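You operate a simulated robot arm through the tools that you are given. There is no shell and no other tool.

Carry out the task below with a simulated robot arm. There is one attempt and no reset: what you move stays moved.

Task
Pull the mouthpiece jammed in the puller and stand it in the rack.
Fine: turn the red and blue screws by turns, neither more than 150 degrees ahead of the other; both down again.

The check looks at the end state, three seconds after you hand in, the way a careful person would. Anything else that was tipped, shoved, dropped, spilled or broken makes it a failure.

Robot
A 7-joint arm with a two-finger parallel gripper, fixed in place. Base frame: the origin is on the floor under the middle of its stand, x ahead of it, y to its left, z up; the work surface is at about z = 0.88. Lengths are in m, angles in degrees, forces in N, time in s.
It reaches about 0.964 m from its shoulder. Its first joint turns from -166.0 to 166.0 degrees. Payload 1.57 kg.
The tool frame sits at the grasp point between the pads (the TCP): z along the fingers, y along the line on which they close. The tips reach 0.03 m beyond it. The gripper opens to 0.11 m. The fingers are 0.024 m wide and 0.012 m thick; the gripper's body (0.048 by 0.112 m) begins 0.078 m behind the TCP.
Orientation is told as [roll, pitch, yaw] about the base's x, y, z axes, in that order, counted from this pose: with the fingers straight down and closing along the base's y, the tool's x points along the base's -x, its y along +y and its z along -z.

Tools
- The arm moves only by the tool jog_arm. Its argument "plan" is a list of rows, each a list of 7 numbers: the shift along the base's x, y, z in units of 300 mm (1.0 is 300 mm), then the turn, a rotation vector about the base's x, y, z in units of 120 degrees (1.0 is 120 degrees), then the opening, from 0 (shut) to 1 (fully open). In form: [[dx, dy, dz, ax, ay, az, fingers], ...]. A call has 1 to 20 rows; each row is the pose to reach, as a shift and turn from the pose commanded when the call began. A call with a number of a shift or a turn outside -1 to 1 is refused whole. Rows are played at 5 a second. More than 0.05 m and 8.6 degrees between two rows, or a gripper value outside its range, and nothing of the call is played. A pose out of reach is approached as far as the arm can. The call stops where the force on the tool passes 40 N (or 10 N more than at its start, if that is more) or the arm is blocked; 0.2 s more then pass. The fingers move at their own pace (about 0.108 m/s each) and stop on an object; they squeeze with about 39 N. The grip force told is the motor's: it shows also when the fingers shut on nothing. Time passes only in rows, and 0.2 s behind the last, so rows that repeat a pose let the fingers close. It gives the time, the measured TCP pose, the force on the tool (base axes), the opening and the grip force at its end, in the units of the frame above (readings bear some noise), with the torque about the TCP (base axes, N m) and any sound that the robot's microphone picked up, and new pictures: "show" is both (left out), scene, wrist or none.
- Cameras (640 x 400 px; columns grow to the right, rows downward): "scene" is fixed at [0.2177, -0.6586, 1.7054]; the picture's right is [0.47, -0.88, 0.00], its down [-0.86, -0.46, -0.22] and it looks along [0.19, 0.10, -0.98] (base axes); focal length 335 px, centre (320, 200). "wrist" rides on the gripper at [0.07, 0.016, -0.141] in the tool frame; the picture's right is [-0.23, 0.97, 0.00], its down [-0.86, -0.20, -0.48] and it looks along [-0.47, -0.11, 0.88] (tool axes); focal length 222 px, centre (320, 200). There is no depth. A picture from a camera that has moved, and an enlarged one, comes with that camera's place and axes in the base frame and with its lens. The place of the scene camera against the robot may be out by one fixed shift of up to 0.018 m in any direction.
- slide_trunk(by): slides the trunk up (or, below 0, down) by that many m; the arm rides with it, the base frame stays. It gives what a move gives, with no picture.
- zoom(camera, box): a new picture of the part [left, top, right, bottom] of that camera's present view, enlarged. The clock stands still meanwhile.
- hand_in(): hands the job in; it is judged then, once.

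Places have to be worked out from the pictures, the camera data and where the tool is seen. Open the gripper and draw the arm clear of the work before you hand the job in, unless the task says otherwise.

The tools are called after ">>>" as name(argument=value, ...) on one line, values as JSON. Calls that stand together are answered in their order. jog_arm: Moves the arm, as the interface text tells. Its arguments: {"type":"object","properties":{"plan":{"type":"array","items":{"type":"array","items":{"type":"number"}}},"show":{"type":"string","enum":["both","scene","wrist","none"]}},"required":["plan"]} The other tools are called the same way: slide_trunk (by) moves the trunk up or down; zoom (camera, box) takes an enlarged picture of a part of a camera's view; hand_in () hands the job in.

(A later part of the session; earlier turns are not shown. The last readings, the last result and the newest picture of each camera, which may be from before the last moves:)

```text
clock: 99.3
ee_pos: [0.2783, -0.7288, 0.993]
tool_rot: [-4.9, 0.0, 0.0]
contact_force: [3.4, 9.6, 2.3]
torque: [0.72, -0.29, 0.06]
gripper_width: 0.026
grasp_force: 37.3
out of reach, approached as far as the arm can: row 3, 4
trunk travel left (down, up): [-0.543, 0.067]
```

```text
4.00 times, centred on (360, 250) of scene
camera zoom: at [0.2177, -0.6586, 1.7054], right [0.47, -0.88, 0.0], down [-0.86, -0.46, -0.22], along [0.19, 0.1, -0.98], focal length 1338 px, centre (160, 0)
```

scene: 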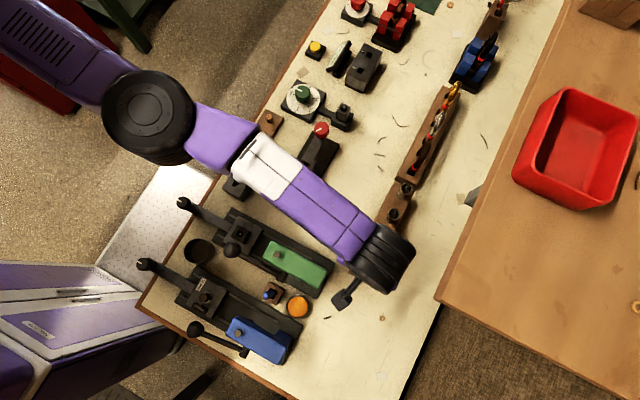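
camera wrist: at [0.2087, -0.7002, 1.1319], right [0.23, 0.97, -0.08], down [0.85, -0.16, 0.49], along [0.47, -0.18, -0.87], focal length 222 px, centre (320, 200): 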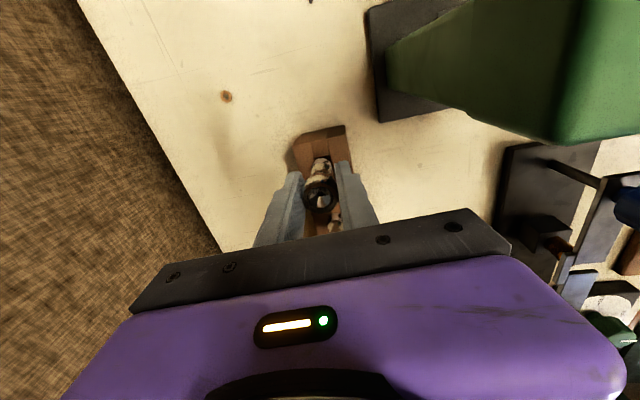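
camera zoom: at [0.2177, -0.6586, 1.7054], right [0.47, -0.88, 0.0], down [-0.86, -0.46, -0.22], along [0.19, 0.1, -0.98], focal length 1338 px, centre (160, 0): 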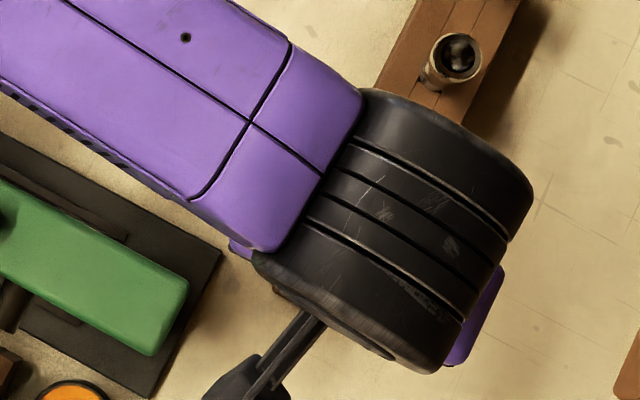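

The rack has not moved: its corner is still at about (0.25, -0.704). The true TCP is (0.278, -0.729, 0.993), so the command still lies further out than the arm sits. I'll step inward by 6 mm in y and read the result.

>>> jog_arm(plan=[[0, 0.007, 0, 0, 0, 0, 0.1], [0, 0.014, 0, 0, 0, 0, 0.1], [0, 0.02, 0, 0, 0, 0, 0.1], [0, 0.02, 0, 0, 0, 0, 0.1]], show="wrist")

```text
clock: 100.3
ee_pos: [0.2769, -0.7283, 0.9919]
tool_rot: [-4.8, 0.1, -0.1]
contact_force: [0.2, 4.6, 1.3]
torque: [0.3, -0.02, -0.02]
gripper_width: 0.0259
grasp_force: 37.6
out of reach, approached as far as the arm can: row 2, 3, 4
trunk travel left (down, up): [-0.543, 0.067]
camera wrist: at [0.2077, -0.7006, 1.1311], right [0.23, 0.97, -0.08], down [0.86, -0.16, 0.49], along [0.46, -0.18, -0.87], focal length 222 px, centre (320, 200)
```

wrist: 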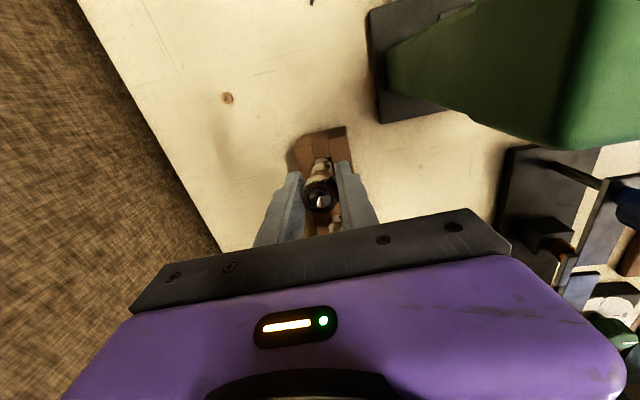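

The side force is down to 4.6 N. The collar (about 16 mm) is wider than the hole (about 15.5 mm) and is already at rack-top level, with the shank about 30 mm deep. It is effectively seated, so I'll open the fingers and let it settle, then look.

>>> jog_arm(plan=[[0, 0.02, 0, 0, 0, 0, 0.3], [0, 0.02, 0, 0, 0, 0, 0.5], [0, 0.02, 0, 0, 0, 0, 0.5], [0, 0.02, 0, 0, 0, 0, 0.5]], show="both")

>>> zoom(camera="wrist", box=[250, 90, 390, 230])

```text
clock: 101.3
ee_pos: [0.2769, -0.7287, 0.9921]
tool_rot: [-4.8, 0.0, 0.0]
contact_force: [0.2, 0.3, -0.3]
torque: [0.02, 0.0, -0.01]
gripper_width: 0.0552
grasp_force: 0.1
out of reach, approached as far as the arm can: row 1, 2, 3, 4
trunk travel left (down, up): [-0.543, 0.067]
camera wrist: at [0.2077, -0.7006, 1.1299], right [0.23, 0.97, -0.08], down [0.86, -0.16, 0.49], along [0.47, -0.18, -0.87], focal length 222 px, centre (320, 200)
```

scene: 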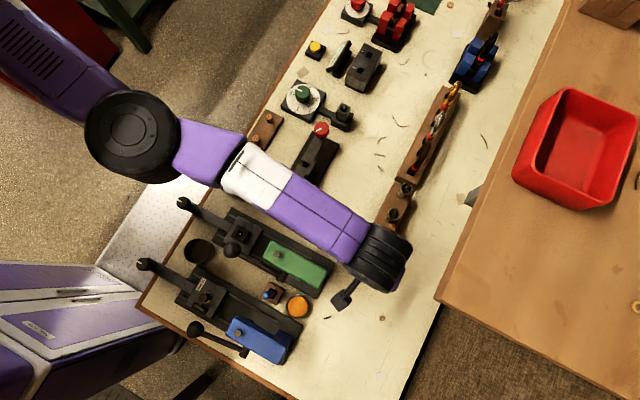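
wrist: 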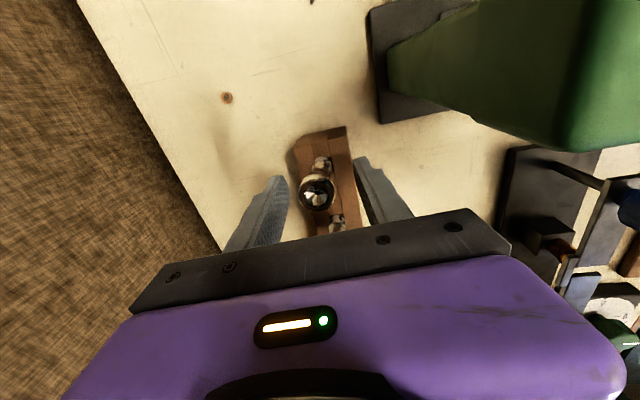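

```text
2.86 times, centred on (320, 160) of wrist
camera zoom: at [0.2077, -0.7006, 1.1299], right [0.23, 0.97, -0.08], down [0.86, -0.16, 0.49], along [0.47, -0.18, -0.87], focal length 635 px, centre (320, 314)
```

zoom: 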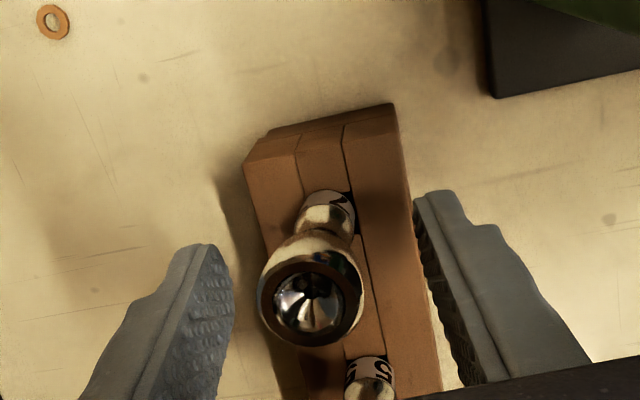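

It now stands on its own in the hole. I'll raise the open fingers straight up and clear before checking it.

>>> jog_arm(plan=[[0, 0, 0.05, 0, 0, 0, 0.5], [0, 0, 0.11, 0, 0, 0, 0.5], [0, 0, 0.18, 0, 0, 0, 0.5], [0, 0, 0.26, 0, 0, 0, 0.5], [0, 0.03, 0.34, 0, 0, 0, 0.5], [0, 0.08, 0.4, 0, 0, 0, 0.5], [0, 0.08, 0.4, 0, 0, 0, 0.5]], show="both")

>>> zoom(camera="wrist", box=[230, 80, 390, 230])

```text
clock: 102.9
ee_pos: [0.2764, -0.7411, 1.111]
tool_rot: [-4.8, 0.2, 0.0]
contact_force: [-0.2, -0.8, -0.1]
torque: [-0.02, 0.01, 0.01]
gripper_width: 0.0547
grasp_force: 0.1
out of reach, approached as far as the arm can: row 2, 3, 4, 5, 6, 7
trunk travel left (down, up): [-0.543, 0.067]
camera wrist: at [0.2067, -0.7127, 1.2492], right [0.23, 0.97, -0.08], down [0.86, -0.16, 0.49], along [0.47, -0.18, -0.87], focal length 222 px, centre (320, 200)
```

scene: 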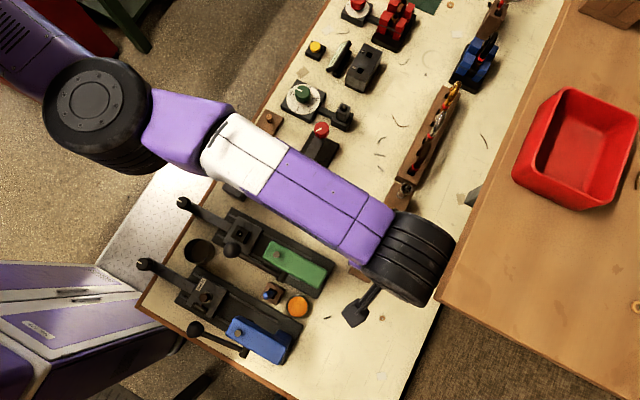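
wrist: 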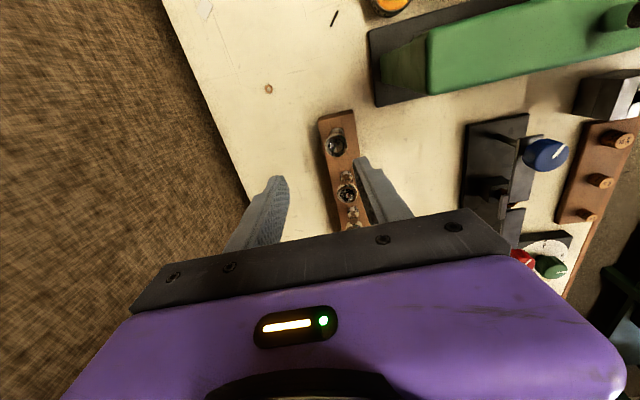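

```text
2.67 times, centred on (310, 155) of wrist
camera zoom: at [0.2067, -0.7127, 1.2492], right [0.23, 0.97, -0.08], down [0.86, -0.16, 0.49], along [0.47, -0.18, -0.87], focal length 592 px, centre (347, 320)
```

zoom: 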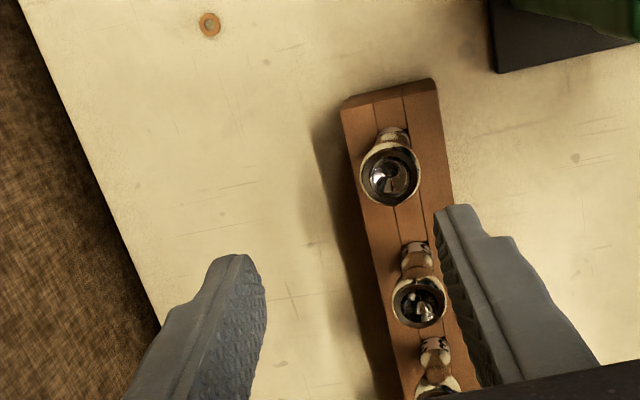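

Mouthpiece 7 now stands in the free hole next to 5, 3 and 1. Next I'll pull the arm well in from its reach limit and set the tool upright again.

>>> jog_arm(plan=[[0.02, 0.1, 0.02, 0.01, 0, 0, 0.5], [0.06, 0.2, 0.02, 0.02, 0, 0, 0.5], [0.1, 0.3, 0.02, 0.03, 0, 0, 0.5], [0.15, 0.4, 0.02, 0.04, 0, 0, 0.5], [0.2, 0.5, 0.02, 0.04, 0, 0, 0.5], [0.2, 0.5, 0.02, 0.04, 0, 0, 0.5]], show="both")

>>> zoom(camera="scene", box=[340, 180, 430, 290])

```text
clock: 104.3
ee_pos: [0.3225, -0.7172, 1.1136]
tool_rot: [-0.2, 0.0, -1.0]
contact_force: [0.1, -0.1, -1.0]
torque: [0.0, 0.02, 0.01]
gripper_width: 0.0548
grasp_force: 0.1
out of reach, approached as far as the arm can: row 1, 2, 3, 4, 5, 6
trunk travel left (down, up): [-0.543, 0.067]
camera wrist: at [0.2522, -0.7005, 1.2536], right [0.24, 0.97, 0.0], down [0.85, -0.21, 0.48], along [0.46, -0.12, -0.88], focal length 222 px, centre (320, 200)
```

scene: 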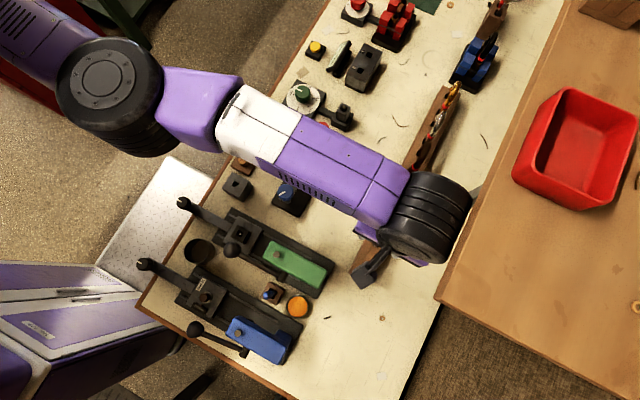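
wrist: 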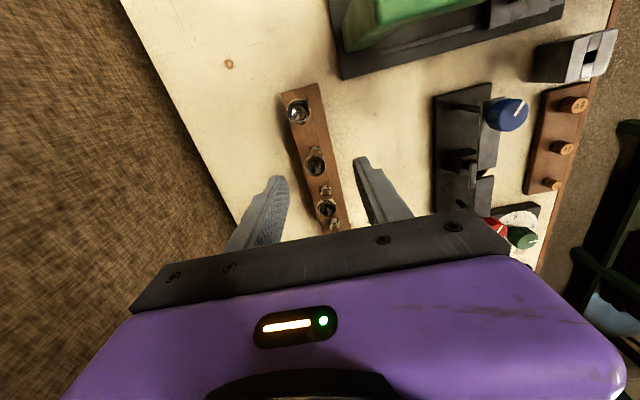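

```text
3.64 times, centred on (385, 235) of scene
camera zoom: at [0.2177, -0.6586, 1.7054], right [0.47, -0.88, 0.0], down [-0.86, -0.46, -0.22], along [0.19, 0.1, -0.98], focal length 1217 px, centre (84, 73)
```

zoom: 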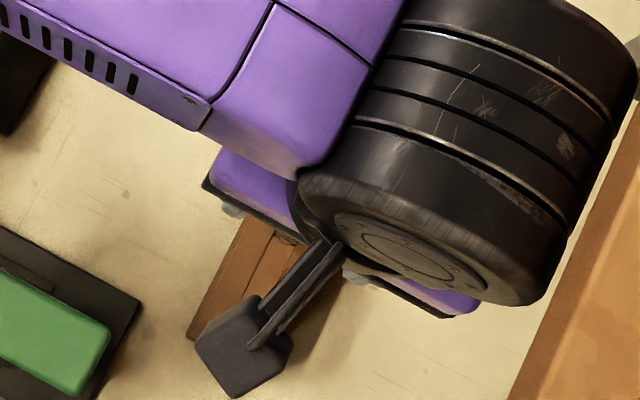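

The arm is stuck at its straight-elbow limit: inward commands only slide it sideways. An upward move followed by a combined downward and inward move should let the elbow fold, and there is plenty of height here to do that safely.

>>> jog_arm(plan=[[0, 0.03, 0.1, 0, 0, 0, 0.5], [0, 0.06, 0.2, 0, 0, 0, 0.5], [0, 0.1, 0.3, 0, 0, 0, 0.5], [0, 0.15, 0.25, 0, 0, 0, 0.5], [0, 0.22, 0.18, 0, 0, 0, 0.5], [0, 0.3, 0.11, 0, 0, 0, 0.5], [0, 0.38, 0.05, 0, 0, 0, 0.5], [0, 0.45, 0.02, 0, 0, 0, 0.5], [0, 0.45, 0.02, 0, 0, 0, 0.5]], show="scene")

```text
clock: 106.3
ee_pos: [0.3216, -0.7142, 1.115]
tool_rot: [1.0, 0.0, -1.2]
contact_force: [0.4, -1.0, -0.1]
torque: [-0.04, 0.02, 0.02]
gripper_width: 0.055
grasp_force: 0.1
out of reach, approached as far as the arm can: row 1, 2, 3, 4, 5, 6, 7, 8, 9
trunk travel left (down, up): [-0.543, 0.067]
```

scene: 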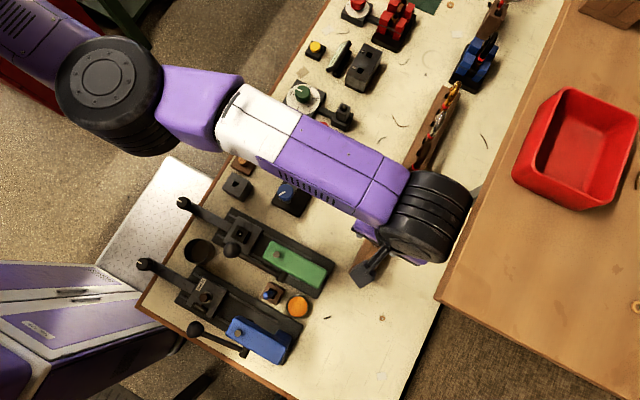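

Still locked. Earlier the trunk slide freed the elbow, and there is nearly 90 mm of clearance below the fingers, so I'll slide the trunk up by the small amount left.

>>> slide_trunk(by=0.05)

```text
clock: 107.2
ee_pos: [0.3219, -0.696, 1.1183]
tool_rot: [4.8, 0.3, -1.1]
contact_force: [1.0, -0.1, -1.3]
torque: [-0.01, 0.05, 0.01]
gripper_width: 0.055
grasp_force: 0.0
trunk travel left (down, up): [-0.593, 0.017]
```

That brought the hand in a little, as before. I'll command inward and upright again from here.

>>> jog_arm(plan=[[0, 0.05, 0.02, -0.01, 0, 0.003, 0.5], [0, 0.12, 0.03, -0.02, 0, 0.006, 0.5], [0, 0.2, 0.03, -0.03, 0, 0.009, 0.5], [0, 0.3, 0.03, -0.04, 0, 0.009, 0.5], [0, 0.4, 0.03, -0.04, 0, 0.009, 0.5], [0, 0.4, 0.03, -0.04, 0, 0.009, 0.5]], show="scene")

```text
clock: 108.8
ee_pos: [0.3205, -0.711, 1.1157]
tool_rot: [1.2, 0.5, -0.6]
contact_force: [-0.1, -0.5, 0.8]
torque: [-0.01, 0.02, 0.03]
gripper_width: 0.0549
grasp_force: 0.1
out of reach, approached as far as the arm can: row 1, 2, 3, 4, 5, 6
trunk travel left (down, up): [-0.593, 0.017]
stopped in row 6: the arm was blocked; the commanded pose is now the measured one
```

scene: 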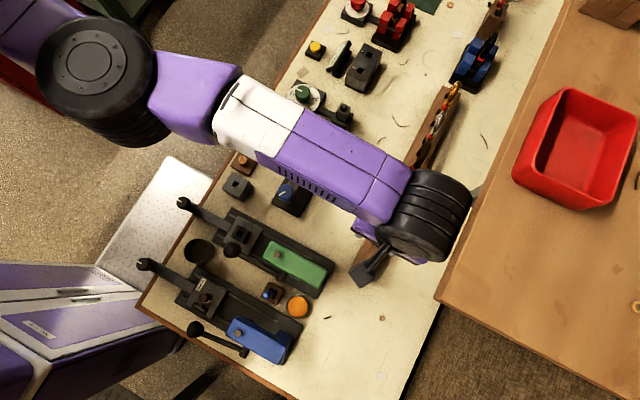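

The motion pattern (tool rolling inward as the trunk rose) suggests the raised shoulder has put the wrist joint at its limit. Lowering the trunk should free it. I'll lower by 0.06, which stays clear of the rack even if the hand rides down fully.

>>> slide_trunk(by=-0.06)

```text
clock: 109.8
ee_pos: [0.3241, -0.7147, 1.0545]
tool_rot: [1.1, 0.4, -0.5]
contact_force: [0.3, -0.5, -0.9]
torque: [0.0, 0.03, 0.02]
gripper_width: 0.055
grasp_force: 0.1
trunk travel left (down, up): [-0.533, 0.077]
```

This time the hand rode down with the trunk to z = 1.054, still clear of the rims. I'll try moving inward and slightly up from here, and look.

>>> jog_arm(plan=[[0, 0.05, 0.03, 0, 0, 0, 0.5], [0, 0.12, 0.05, 0, 0, 0, 0.5], [0, 0.2, 0.05, 0, 0, 0, 0.5], [0, 0.28, 0.05, 0, 0, 0, 0.5], [0, 0.28, 0.05, 0, 0, 0, 0.5]], show="both")

```text
clock: 111.0
ee_pos: [0.3229, -0.7131, 1.0637]
tool_rot: [1.4, 0.4, -0.5]
contact_force: [-0.5, -0.3, -0.7]
torque: [0.01, 0.03, 0.03]
gripper_width: 0.0552
grasp_force: 0.0
out of reach, approached as far as the arm can: row 1, 2, 3, 4, 5
trunk travel left (down, up): [-0.533, 0.077]
camera wrist: at [0.2554, -0.7004, 1.2047], right [0.23, 0.97, 0.02], down [0.86, -0.22, 0.47], along [0.46, -0.09, -0.88], focal length 222 px, centre (320, 200)
```

scene: 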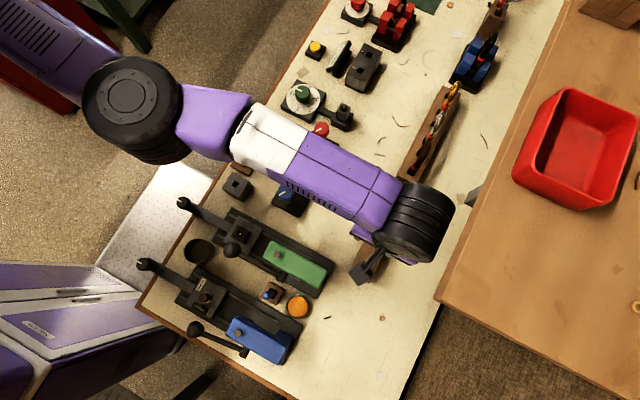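
wrist: 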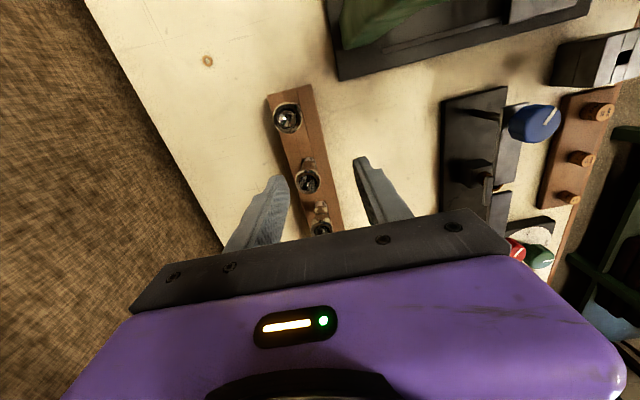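

The elbow's axis looks nearly vertical in the scene picture, so it folds sideways. Moving in +x stretched it further, and moving in -x should fold it. I'll rise first to stay above the green press, then move in -x with an inward component.

>>> jog_arm(plan=[[0, 0, 0.1, 0, 0, 0, 0.5], [0, 0, 0.2, 0, 0, 0, 0.5], [0, 0, 0.3, 0, 0, 0, 0.5], [-0.05, 0.01, 0.33, 0, 0, 0, 0.5], [-0.1, 0.03, 0.33, 0, 0, 0, 0.5], [-0.15, 0.06, 0.33, 0, 0, 0, 0.5], [-0.15, 0.12, 0.33, 0, 0, 0, 0.5], [-0.15, 0.18, 0.33, 0, 0, 0, 0.5], [-0.15, 0.18, 0.33, 0, 0, 0, 0.5]], show="scene")

```text
clock: 113.2
ee_pos: [0.3127, -0.694, 1.1154]
tool_rot: [5.4, 0.4, 3.0]
contact_force: [0.0, -0.3, 0.2]
torque: [-0.01, -0.01, 0.0]
gripper_width: 0.055
grasp_force: 0.1
out of reach, approached as far as the arm can: row 4, 5, 6, 7, 8, 9
trunk travel left (down, up): [-0.533, 0.077]
stopped in row 9: the arm was blocked; the commanded pose is now the measured one
```

scene: 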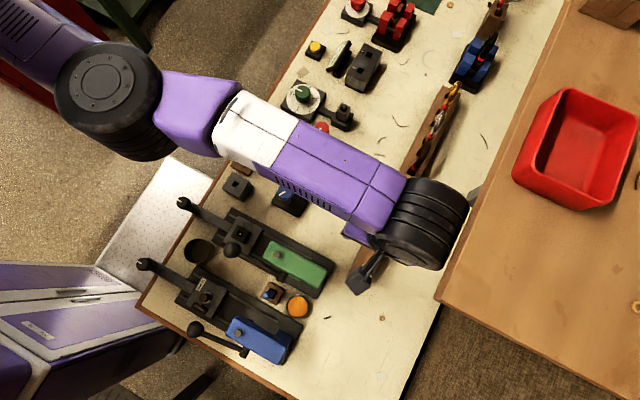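

The hand keeps stopping at z ≈ 1.116 here with a roll, and the wooden board on the right is probably a shelf overhanging at about z = 1.25 that the wrist meets from below. So I should go down rather than up. I'll lower 4 cm and slide in -x, staying off the green press.

>>> jog_arm(plan=[[0, 0, -0.05, 0, 0, 0, 0.5], [-0.02, 0, -0.1, 0, 0, 0, 0.5], [-0.06, 0, -0.13, 0, 0, 0, 0.5], [-0.1, 0, -0.13, 0, 0, 0, 0.5], [-0.1, 0, -0.13, 0, 0, 0, 0.5]], show="both")

```text
clock: 114.4
ee_pos: [0.2755, -0.6982, 1.0766]
tool_rot: [5.2, 0.3, 2.5]
contact_force: [0.0, 0.7, -0.7]
torque: [-0.02, 0.0, -0.03]
gripper_width: 0.0551
grasp_force: 0.0
trunk travel left (down, up): [-0.533, 0.077]
camera wrist: at [0.2063, -0.6985, 1.2183], right [0.19, 0.98, 0.09], down [0.87, -0.2, 0.45], along [0.46, -0.01, -0.89], focal length 222 px, centre (320, 200)
```

scene: 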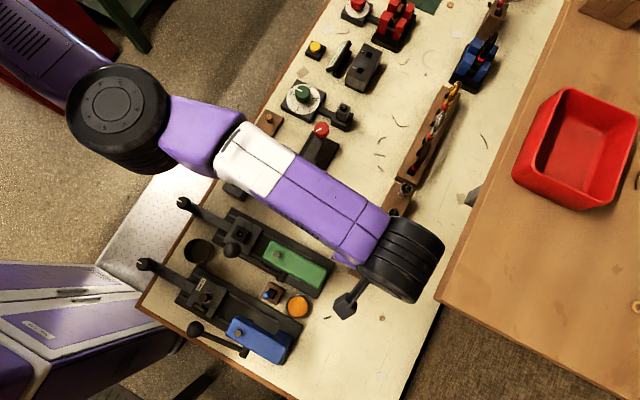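
wrist: 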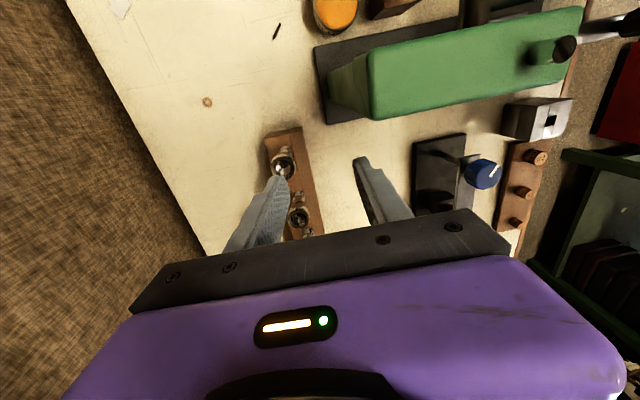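

No reach warning this time, so the elbow is folding again. I'll now straighten the tool and come inward, drifting in +x to stay clear of the press.

>>> jog_arm(plan=[[0.03, 0.02, 0, -0.01, 0, -0.005, 0.5], [0.06, 0.05, 0, -0.02, 0, -0.01, 0.5], [0.09, 0.09, 0, -0.032, 0, -0.016, 0.5], [0.12, 0.14, 0, -0.043, 0, -0.021, 0.5], [0.15, 0.2, 0, -0.043, 0, -0.021, 0.5], [0.15, 0.2, 0, -0.043, 0, -0.021, 0.5]], show="scene")

```text
clock: 115.8
ee_pos: [0.3189, -0.7196, 1.0718]
tool_rot: [0.1, 0.5, 0.0]
contact_force: [-0.3, 0.6, 0.3]
torque: [0.0, 0.02, -0.01]
gripper_width: 0.0551
grasp_force: 0.2
out of reach, approached as far as the arm can: row 1, 2, 3, 4, 5, 6
trunk travel left (down, up): [-0.533, 0.077]
```

scene: 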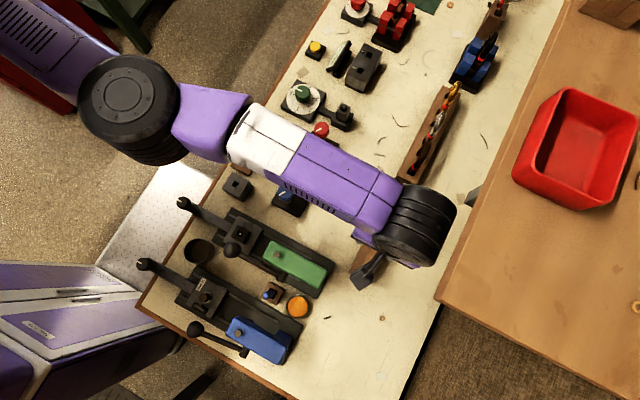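

The radial direction matters: +x together with inward stretches the elbow again. I'll move in -x first and then inward along the radial line to about (0.28, -0.66), keeping a 30 mm gap to the press.

>>> jog_arm(plan=[[-0.04, 0, 0, 0, 0, 0, 0.5], [-0.08, 0, 0, 0, 0, 0, 0.5], [-0.12, 0.02, 0, 0, 0, 0, 0.5], [-0.13, 0.06, 0, 0, 0, 0, 0.5], [-0.13, 0.1, 0, 0, 0, 0, 0.5], [-0.13, 0.15, 0, 0, 0, 0, 0.5], [-0.13, 0.2, 0, 0, 0, 0, 0.5], [-0.13, 0.2, 0, 0, 0, 0, 0.5]], show="both")

```text
clock: 117.6
ee_pos: [0.2797, -0.7181, 1.0709]
tool_rot: [0.2, 0.4, 0.0]
contact_force: [-0.4, -0.1, 0.7]
torque: [0.01, -0.01, 0.02]
gripper_width: 0.0548
grasp_force: 0.1
out of reach, approached as far as the arm can: row 3, 4, 5, 6, 7, 8
trunk travel left (down, up): [-0.533, 0.077]
camera wrist: at [0.2106, -0.703, 1.2121], right [0.23, 0.97, 0.0], down [0.86, -0.2, 0.47], along [0.46, -0.11, -0.88], focal length 222 px, centre (320, 200)
```

scene: 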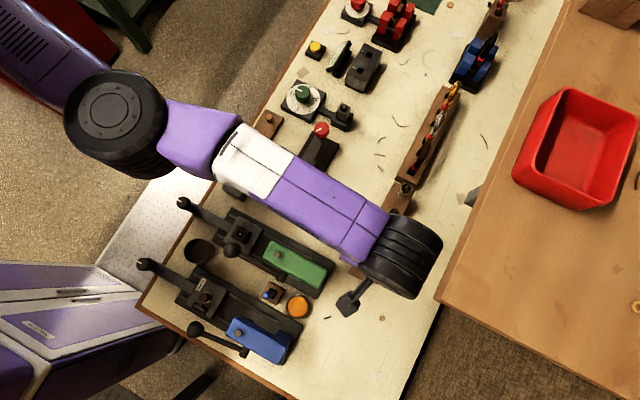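
wrist: 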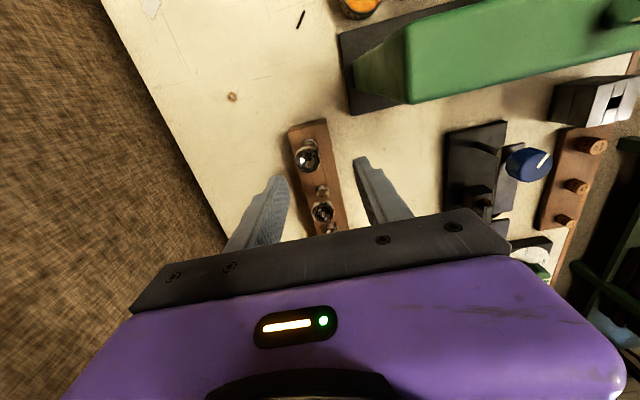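

Pure -x rows worked and inward rows did not, so the stretched arm lies along y here with the shoulder near x ≈ 0.3. A longer sweep to +x along the arc, then a long sweep back in -x aimed further in, should fold the elbow. The tips stay about 4 cm above the mouthpiece rims.

>>> jog_arm(plan=[[0.1, 0, 0, 0, 0, 0, 0.5], [0.2, 0.01, 0, 0, 0, 0, 0.5], [0.3, 0.025, 0, 0, 0, 0, 0.5], [0.4, 0.045, 0, 0, 0, 0, 0.5], [0.5, 0.07, 0, 0, 0, 0, 0.5], [0.4, 0.09, 0, 0, 0, 0, 0.5], [0.3, 0.11, 0, 0, 0, 0, 0.5], [0.2, 0.14, 0, 0, 0, 0, 0.5], [0.1, 0.17, 0, 0, 0, 0, 0.5], [0.1, 0.2, 0, 0, 0, 0, 0.5], [0.1, 0.2, 0, 0, 0, 0, 0.5]], show="both")

```text
clock: 120.0
ee_pos: [0.3062, -0.7188, 1.0673]
tool_rot: [0.2, 0.5, 0.1]
contact_force: [0.0, 0.3, -0.6]
torque: [-0.02, -0.01, 0.01]
gripper_width: 0.0551
grasp_force: 0.0
out of reach, approached as far as the arm can: row 3, 4, 5, 6, 7, 8, 9, 10, 11
trunk travel left (down, up): [-0.533, 0.077]
camera wrist: at [0.2387, -0.7033, 1.2086], right [0.23, 0.97, 0.0], down [0.86, -0.2, 0.47], along [0.46, -0.11, -0.88], focal length 222 px, centre (320, 200)
```

scene: 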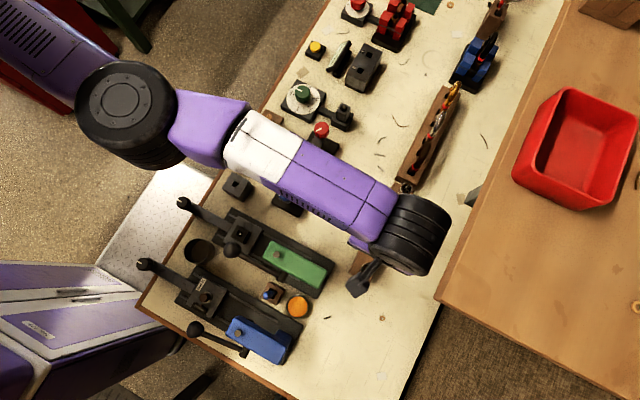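
wrist: 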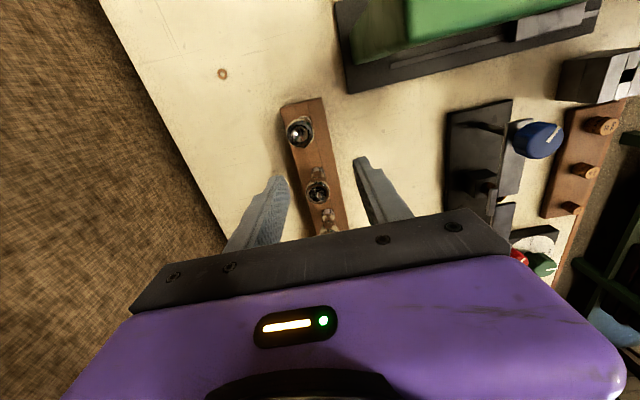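

x and z move freely but y stays locked, which fits a wrist joint at its limit because the trunk is raised. The arm worked fine at y = -0.5 to -0.72 with the trunk at its original height, so I'll rise to z = 1.10 midway between mouthpieces 7 and 5 and then slide the trunk back down.

>>> jog_arm(plan=[[0.008, 0, 0.05, 0, 0, 0, 0.5], [0.016, 0, 0.1, 0, 0, 0, 0.5], [0.016, 0, 0.11, 0, 0, 0, 0.5], [0.016, 0, 0.11, 0, 0, 0, 0.5]], show="wrist")

```text
clock: 121.0
ee_pos: [0.3123, -0.7197, 1.0996]
tool_rot: [0.3, 0.5, -0.1]
contact_force: [-0.1, -0.2, 0.6]
torque: [0.0, 0.05, 0.0]
gripper_width: 0.0551
grasp_force: 0.0
trunk travel left (down, up): [-0.533, 0.077]
camera wrist: at [0.2447, -0.7045, 1.241], right [0.23, 0.97, 0.0], down [0.86, -0.2, 0.47], along [0.46, -0.11, -0.88], focal length 222 px, centre (320, 200)
```

wrist: 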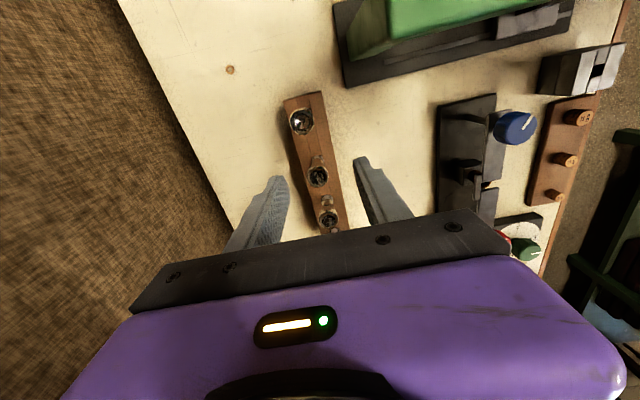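

The pose followed without a warning. I'll slide the trunk down in two steps, starting with 0.04, to see whether the hand rides along.

>>> slide_trunk(by=-0.04)

```text
clock: 121.8
ee_pos: [0.3149, -0.7211, 1.0601]
tool_rot: [0.2, 0.5, 0.0]
contact_force: [0.3, 0.0, -0.5]
torque: [0.0, 0.02, -0.01]
gripper_width: 0.0551
grasp_force: 0.1
trunk travel left (down, up): [-0.493, 0.117]
```

Going down, the hand rides along rigidly (so the earlier upward slide really was stopped by the shelf). I'll try an inward move now at this trunk height, rising a little at the same time.

>>> jog_arm(plan=[[0, 0, 0.05, 0, 0, 0, 0.5], [0, 0, 0.1, 0, 0, 0, 0.5], [0, 0.02, 0.12, 0, 0, 0, 0.5], [0, 0.05, 0.12, 0, 0, 0, 0.5], [0, 0.1, 0.12, 0, 0, 0, 0.5], [0, 0.1, 0.12, 0, 0, 0, 0.5]], show="none")

```text
clock: 123.2
ee_pos: [0.3142, -0.7199, 1.097]
tool_rot: [0.4, 0.5, -0.1]
contact_force: [0.5, 0.0, 0.2]
torque: [0.02, -0.02, 0.02]
gripper_width: 0.0551
grasp_force: 0.0
out of reach, approached as far as the arm can: row 3, 4, 5, 6
trunk travel left (down, up): [-0.493, 0.117]
```

Upward is fine but inward is still refused. I'll bring the trunk the rest of the way down to its original height.

>>> slide_trunk(by=-0.043)

>>> jog_arm(plan=[[0, 0, 0.05, 0, 0, 0, 0.5], [0, 0, 0.08, 0, 0, 0, 0.5], [-0.04, 0.01, 0.08, 0, 0, 0, 0.5], [-0.08, 0.03, 0.08, 0, 0, 0, 0.5], [-0.08, 0.07, 0.08, 0, 0, 0, 0.5], [-0.08, 0.1, 0.08, 0, 0, 0, 0.5]], show="both")

```text
clock: 124.1
ee_pos: [0.3151, -0.7195, 1.053]
tool_rot: [0.3, 0.4, 0.0]
contact_force: [-0.8, 0.0, 0.7]
torque: [0.03, 0.03, -0.04]
gripper_width: 0.0549
grasp_force: 0.2
trunk travel left (down, up): [-0.45, 0.16]
```

```text
clock: 125.5
ee_pos: [0.2904, -0.7185, 1.0777]
tool_rot: [0.5, 0.5, 0.1]
contact_force: [0.6, -0.1, -0.7]
torque: [-0.02, -0.03, 0.04]
gripper_width: 0.0553
grasp_force: 0.2
out of reach, approached as far as the arm can: row 4, 5, 6
trunk travel left (down, up): [-0.45, 0.16]
camera wrist: at [0.2206, -0.7027, 1.2184], right [0.23, 0.97, 0.01], down [0.86, -0.2, 0.47], along [0.46, -0.1, -0.88], focal length 222 px, centre (320, 200)
```

scene: 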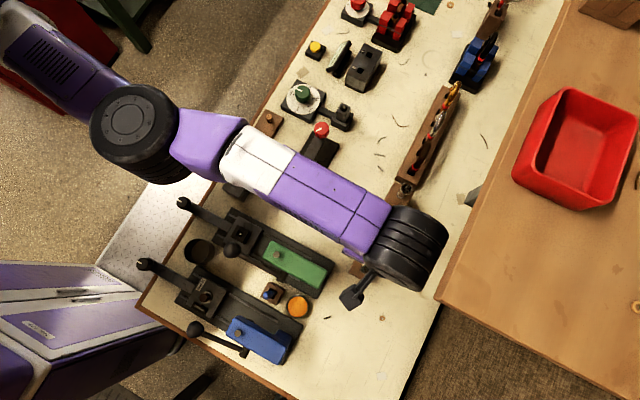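
wrist: 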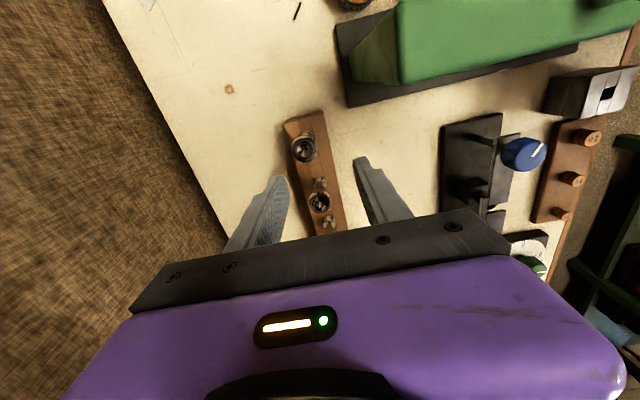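

Rows that combine -x with only a few millimetres inward do converge, so fold must build up during -x motion. I'll first sweep +x along the boundary, then in the next call sweep back in -x at constant y, which is slightly inside the arc.

>>> jog_arm(plan=[[0.1, 0, 0, 0, 0, 0, 0.5], [0.2, 0, 0, 0, 0, 0, 0.5], [0.3, 0, 0, 0, 0, 0, 0.5], [0.4, 0, 0, 0, 0, 0, 0.5], [0.45, 0, 0, 0, 0, 0, 0.5], [0.45, 0, 0, 0, 0, 0, 0.5]], show="scene")

```text
clock: 126.9
ee_pos: [0.4231, -0.7106, 1.0774]
tool_rot: [0.4, 0.5, 0.1]
contact_force: [0.4, 0.5, 0.8]
torque: [-0.01, -0.01, 0.01]
gripper_width: 0.0551
grasp_force: 0.0
out of reach, approached as far as the arm can: row 4, 5, 6
trunk travel left (down, up): [-0.45, 0.16]
```

scene: 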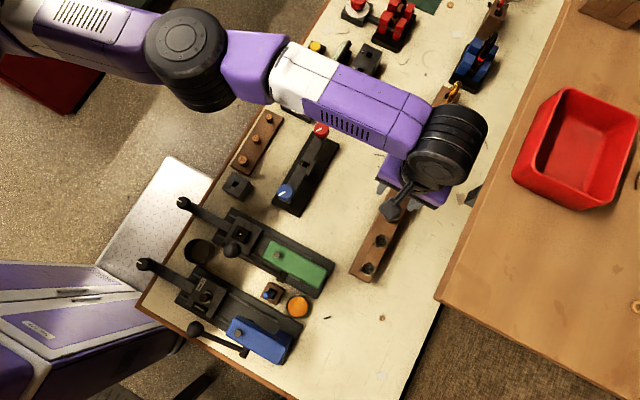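

That worked: the hand moved to (0.423, -0.711) on the arc. Now the sweep back in -x, with a small inward component growing slowly.

>>> jog_arm(plan=[[-0.06, 0, 0, 0, 0, 0, 0.5], [-0.12, 0, 0, 0, 0, 0, 0.5], [-0.18, 0.002, 0, 0, 0, 0, 0.5], [-0.24, 0.005, 0, 0, 0, 0, 0.5], [-0.3, 0.01, 0, 0, 0, 0, 0.5], [-0.36, 0.018, 0, 0, 0, 0, 0.5], [-0.4, 0.03, 0, 0, 0, 0, 0.5], [-0.42, 0.045, 0, 0, 0, 0, 0.5], [-0.44, 0.065, 0, 0, 0, 0, 0.5], [-0.46, 0.09, 0, 0, 0, 0, 0.5], [-0.46, 0.12, 0, 0, 0, 0, 0.5]], show="scene")

```text
clock: 129.3
ee_pos: [0.2859, -0.6755, 1.0768]
tool_rot: [0.3, 0.5, -0.1]
contact_force: [0.4, 0.1, -0.1]
torque: [0.0, -0.02, 0.01]
gripper_width: 0.055
grasp_force: 0.1
trunk travel left (down, up): [-0.45, 0.16]
```

scene: 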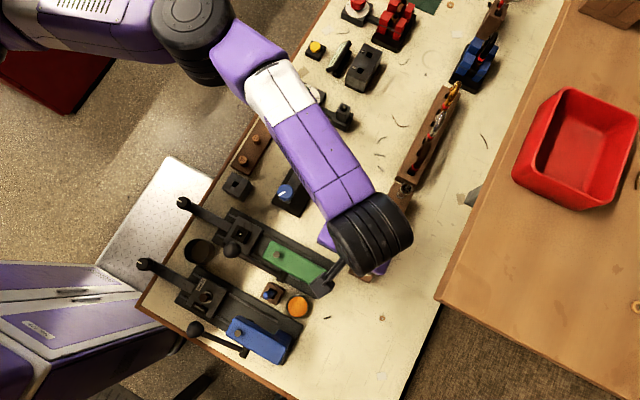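

The elbow is folding again and the arm is free, at (0.286, -0.676). I'll rise and carry the empty gripper to above the red knob, turning to yaw -60 for the counter-clockwise strokes.

>>> jog_arm(plan=[[0.01, 0.02, 0.1, 0, 0, 0, 0.5], [0.03, 0.05, 0.2, 0, 0, 0, 0.5], [0.09, 0.1, 0.27, 0, 0, -0.06, 0.5], [0.17, 0.16, 0.28, 0, 0, -0.12, 0.5], [0.26, 0.23, 0.28, 0, 0, -0.18, 0.5], [0.35, 0.3, 0.28, 0, 0, -0.24, 0.5], [0.44, 0.37, 0.28, 0, 0, -0.3, 0.5], [0.53, 0.43, 0.28, 0, 0, -0.36, 0.5], [0.62, 0.5, 0.28, 0, 0, -0.42, 0.5], [0.7, 0.56, 0.25, 0, 0, -0.48, 0.5], [0.743, 0.584, 0.15, 0, 0, -0.5, 0.5], [0.743, 0.584, 0.05, 0, 0, -0.5, 0.5], [0.743, 0.584, -0.05, 0, 0, -0.5, 0.5], [0.743, 0.584, -0.13, 0, 0, -0.5, 0.5], [0.743, 0.584, -0.13, 0, 0, -0.5, 0.5]], show="both")

>>> zoom(camera="scene", box=[340, 170, 430, 290])

>>> zoom(camera="scene", box=[355, 245, 395, 285])

```text
clock: 132.5
ee_pos: [0.509, -0.5002, 1.0372]
tool_rot: [0.4, 0.5, -60.0]
contact_force: [-0.1, 0.5, 0.0]
torque: [-0.01, -0.02, -0.02]
gripper_width: 0.055
grasp_force: 0.0
trunk travel left (down, up): [-0.45, 0.16]
camera wrist: at [0.4875, -0.4329, 1.179], right [0.96, 0.29, 0.0], down [0.25, -0.85, 0.47], along [0.14, -0.45, -0.88], focal length 222 px, centre (320, 200)
```

scene: 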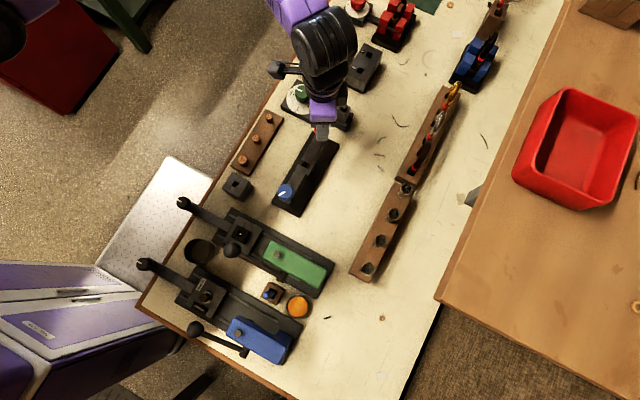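
wrist: 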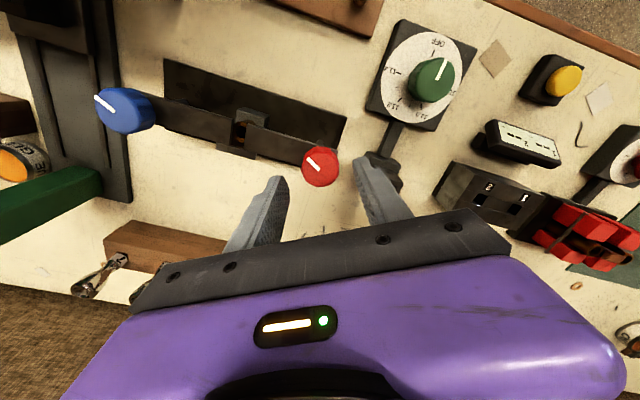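

```text
3.33 times, centred on (385, 230) of scene
camera zoom: at [0.2177, -0.6586, 1.7054], right [0.47, -0.88, 0.0], down [-0.86, -0.46, -0.22], along [0.19, 0.1, -0.98], focal length 1115 px, centre (103, 100)
```

zoom: 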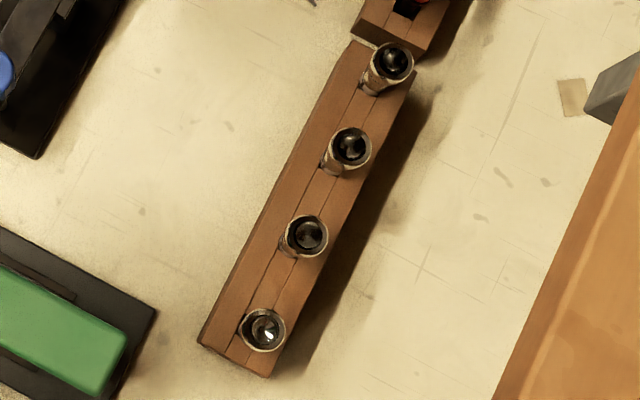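

```text
10.00 times, centred on (375, 265) of scene
camera zoom: at [0.2177, -0.6586, 1.7054], right [0.47, -0.88, 0.0], down [-0.86, -0.46, -0.22], along [0.19, 0.1, -0.98], focal length 3346 px, centre (-230, -450)
```

zoom: 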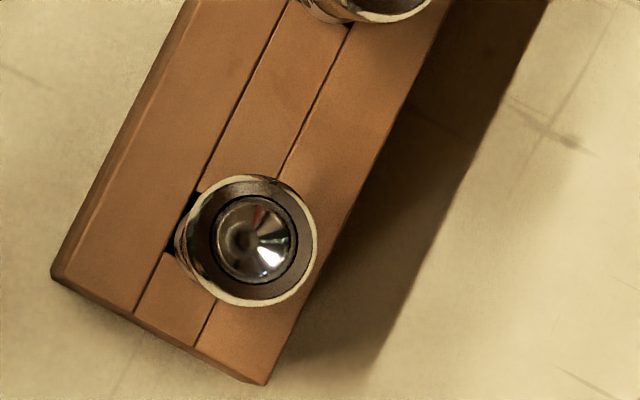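

All four mouthpieces stand in the rack. By my geometry number 7 sits within about 2 mm of upright and centre. Now the screws must go back down: I'll correct the small tilt, lower onto red at yaw -60 and check centring before closing.

>>> jog_arm(plan=[[0, 0, -0.04, -0.0027, 0.0004, 0, 0.5], [0, 0, -0.08, -0.0053, 0.0008, 0, 0.5], [0, 0, -0.113, -0.0053, 0.0008, 0, 0.5], [0, 0, -0.113, -0.0053, 0.0008, 0, 0.5]], show="wrist")

>>> zoom(camera="wrist", box=[270, 130, 370, 230])

```text
clock: 133.5
ee_pos: [0.5085, -0.5013, 1.0047]
tool_rot: [0.0, 0.0, -60.0]
contact_force: [0.2, 0.2, 0.1]
torque: [0.01, -0.05, 0.05]
gripper_width: 0.0549
grasp_force: 0.0
trunk travel left (down, up): [-0.45, 0.16]
camera wrist: at [0.4877, -0.4314, 1.1443], right [0.96, 0.29, 0.0], down [0.25, -0.84, 0.48], along [0.14, -0.46, -0.88], focal length 222 px, centre (320, 200)
```

wrist: 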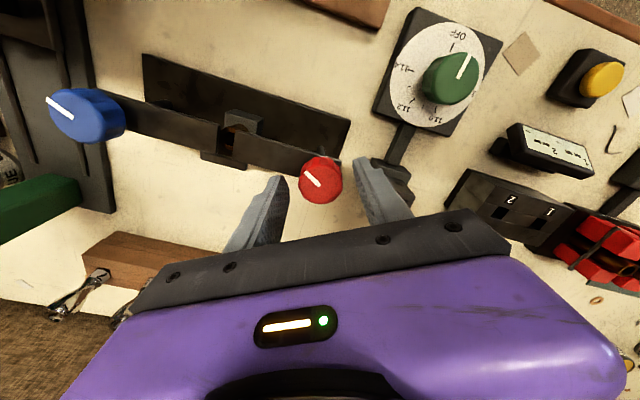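

```text
4.00 times, centred on (320, 180) of wrist
camera zoom: at [0.4877, -0.4314, 1.1443], right [0.96, 0.29, 0.0], down [0.25, -0.84, 0.48], along [0.14, -0.46, -0.88], focal length 888 px, centre (320, 280)
```

zoom: 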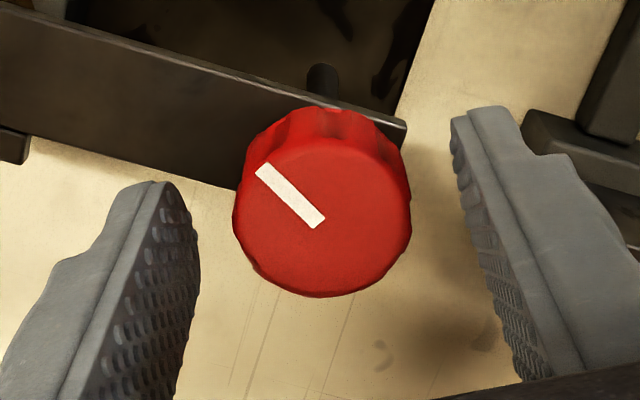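

The tool axis is within 0.5 mm of the red knob and the index still reads 300°. I'll close and turn it 120° counter-clockwise.

>>> jog_arm(plan=[[0.001, 0, 0, 0, 0, 0, 0.1], [0.001, 0, 0, 0, 0, 0, 0.1], [0.001, 0, 0, 0, 0, 0, 0.1], [0.001, 0, 0, 0, 0, 0.071, 0.1], [0.001, 0, 0, 0, 0, 0.142, 0.1], [0.001, 0, 0, 0, 0, 0.213, 0.1], [0.001, 0, 0, 0, 0, 0.285, 0.1], [0.001, 0, 0, 0, 0, 0.356, 0.1], [0.001, 0, 0, 0, 0, 0.427, 0.1], [0.001, 0, 0, 0, 0, 0.498, 0.1], [0.001, 0, 0, 0, 0, 0.569, 0.1], [0.001, 0, 0, 0, 0, 0.641, 0.1], [0.001, 0, 0, 0, 0, 0.712, 0.1], [0.001, 0, 0, 0, 0, 0.783, 0.1], [0.001, 0, 0, 0, 0, 0.854, 0.1], [0.001, 0, 0, 0, 0, 0.925, 0.1], [0.001, 0, 0, 0, 0, 0.996, 0.1], [0.001, 0, 0, 0, 0, 1.0, 0.1]], show="wrist")

>>> zoom(camera="wrist", box=[280, 140, 360, 220])

```text
clock: 137.3
ee_pos: [0.5085, -0.5008, 1.0046]
tool_rot: [0.0, 0.0, 60.1]
contact_force: [7.8, 2.5, -8.4]
torque: [-0.17, -0.15, -0.01]
gripper_width: 0.033
grasp_force: 40.9
trunk travel left (down, up): [-0.45, 0.16]
camera wrist: at [0.4596, -0.5526, 1.1442], right [-0.73, 0.68, 0.0], down [0.6, 0.64, 0.48], along [0.33, 0.35, -0.88], focal length 222 px, centre (320, 200)
```

wrist: 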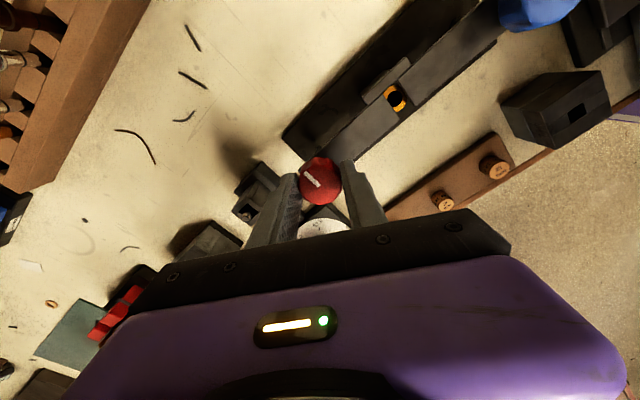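

```text
5.00 times, centred on (320, 180) of wrist
camera zoom: at [0.4596, -0.5526, 1.1442], right [-0.73, 0.68, 0.0], down [0.6, 0.64, 0.48], along [0.33, 0.35, -0.88], focal length 1111 px, centre (320, 300)
```

zoom: 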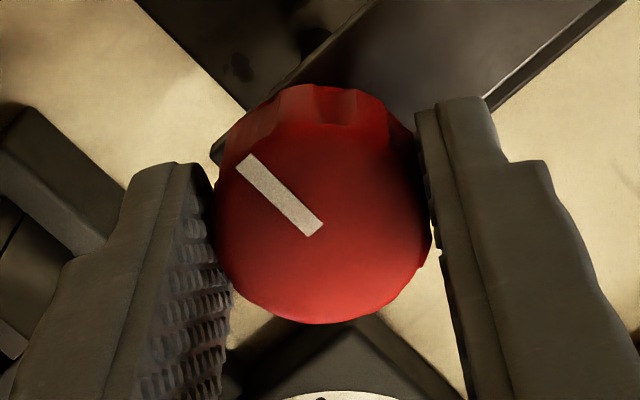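

Red is now at about 180° and turns freely. Next I'll move to blue, regripping at yaw -60.

>>> jog_arm(plan=[[0, 0, 0, 0, 0, 0, 0.5], [0, 0, 0.1, 0, 0, -0.071, 0.5], [0, 0, 0.17, 0, 0, -0.142, 0.5], [-0.05, 0, 0.17, 0, 0, -0.213, 0.5], [-0.11, 0, 0.17, 0, 0, -0.285, 0.5], [-0.17, 0, 0.17, 0, 0, -0.356, 0.5], [-0.24, 0, 0.17, 0, 0, -0.427, 0.5], [-0.31, 0, 0.17, 0, 0, -0.498, 0.5], [-0.38, 0, 0.17, 0, 0, -0.569, 0.5], [-0.45, 0, 0.17, 0, 0, -0.641, 0.5], [-0.51, 0, 0.17, 0, 0, -0.712, 0.5], [-0.5597, 0.0023, 0.17, 0, 0, -0.783, 0.5], [-0.5597, 0.0023, 0.17, 0, 0, -0.854, 0.5], [-0.5597, 0.0023, 0.12, 0, 0, -0.925, 0.5], [-0.5597, 0.0023, 0.06, 0, 0, -0.996, 0.5], [-0.5597, 0.0023, 0, 0, 0, -1.0, 0.5], [-0.5597, 0.0023, 0, 0, 0, -1.0, 0.5], [-0.5597, 0.0023, 0, 0, 0, -1.0, 0.1], [-0.5597, 0.0023, 0, 0, 0, -1.0, 0.1], [-0.5597, 0.0023, 0, 0, 0, -1.0, 0.1]], show="wrist")

>>> zoom(camera="wrist", box=[280, 140, 360, 220])

```text
clock: 141.5
ee_pos: [0.3412, -0.4998, 1.0037]
tool_rot: [0.0, 0.1, -60.0]
contact_force: [2.6, 1.7, -4.6]
torque: [-0.18, -0.27, -0.07]
gripper_width: 0.0335
grasp_force: 41.1
trunk travel left (down, up): [-0.45, 0.16]
camera wrist: at [0.3198, -0.4308, 1.1444], right [0.96, 0.29, 0.0], down [0.25, -0.84, 0.48], along [0.14, -0.46, -0.88], focal length 222 px, centre (320, 200)
```

wrist: 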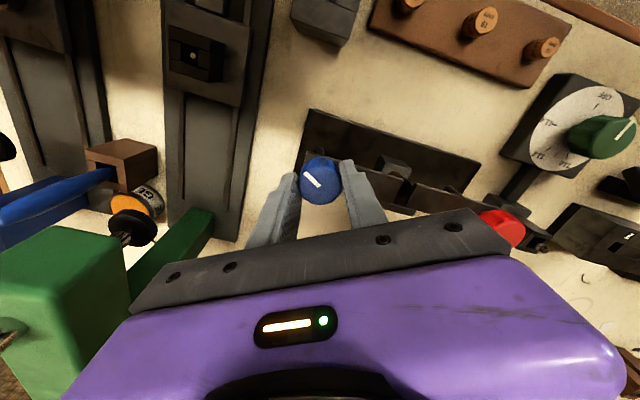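

```text
5.00 times, centred on (320, 180) of wrist
camera zoom: at [0.3198, -0.4308, 1.1444], right [0.96, 0.29, 0.0], down [0.25, -0.84, 0.48], along [0.14, -0.46, -0.88], focal length 1111 px, centre (320, 300)
```

zoom: 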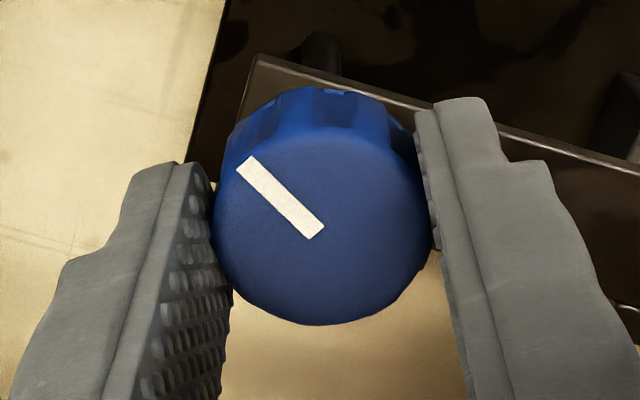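

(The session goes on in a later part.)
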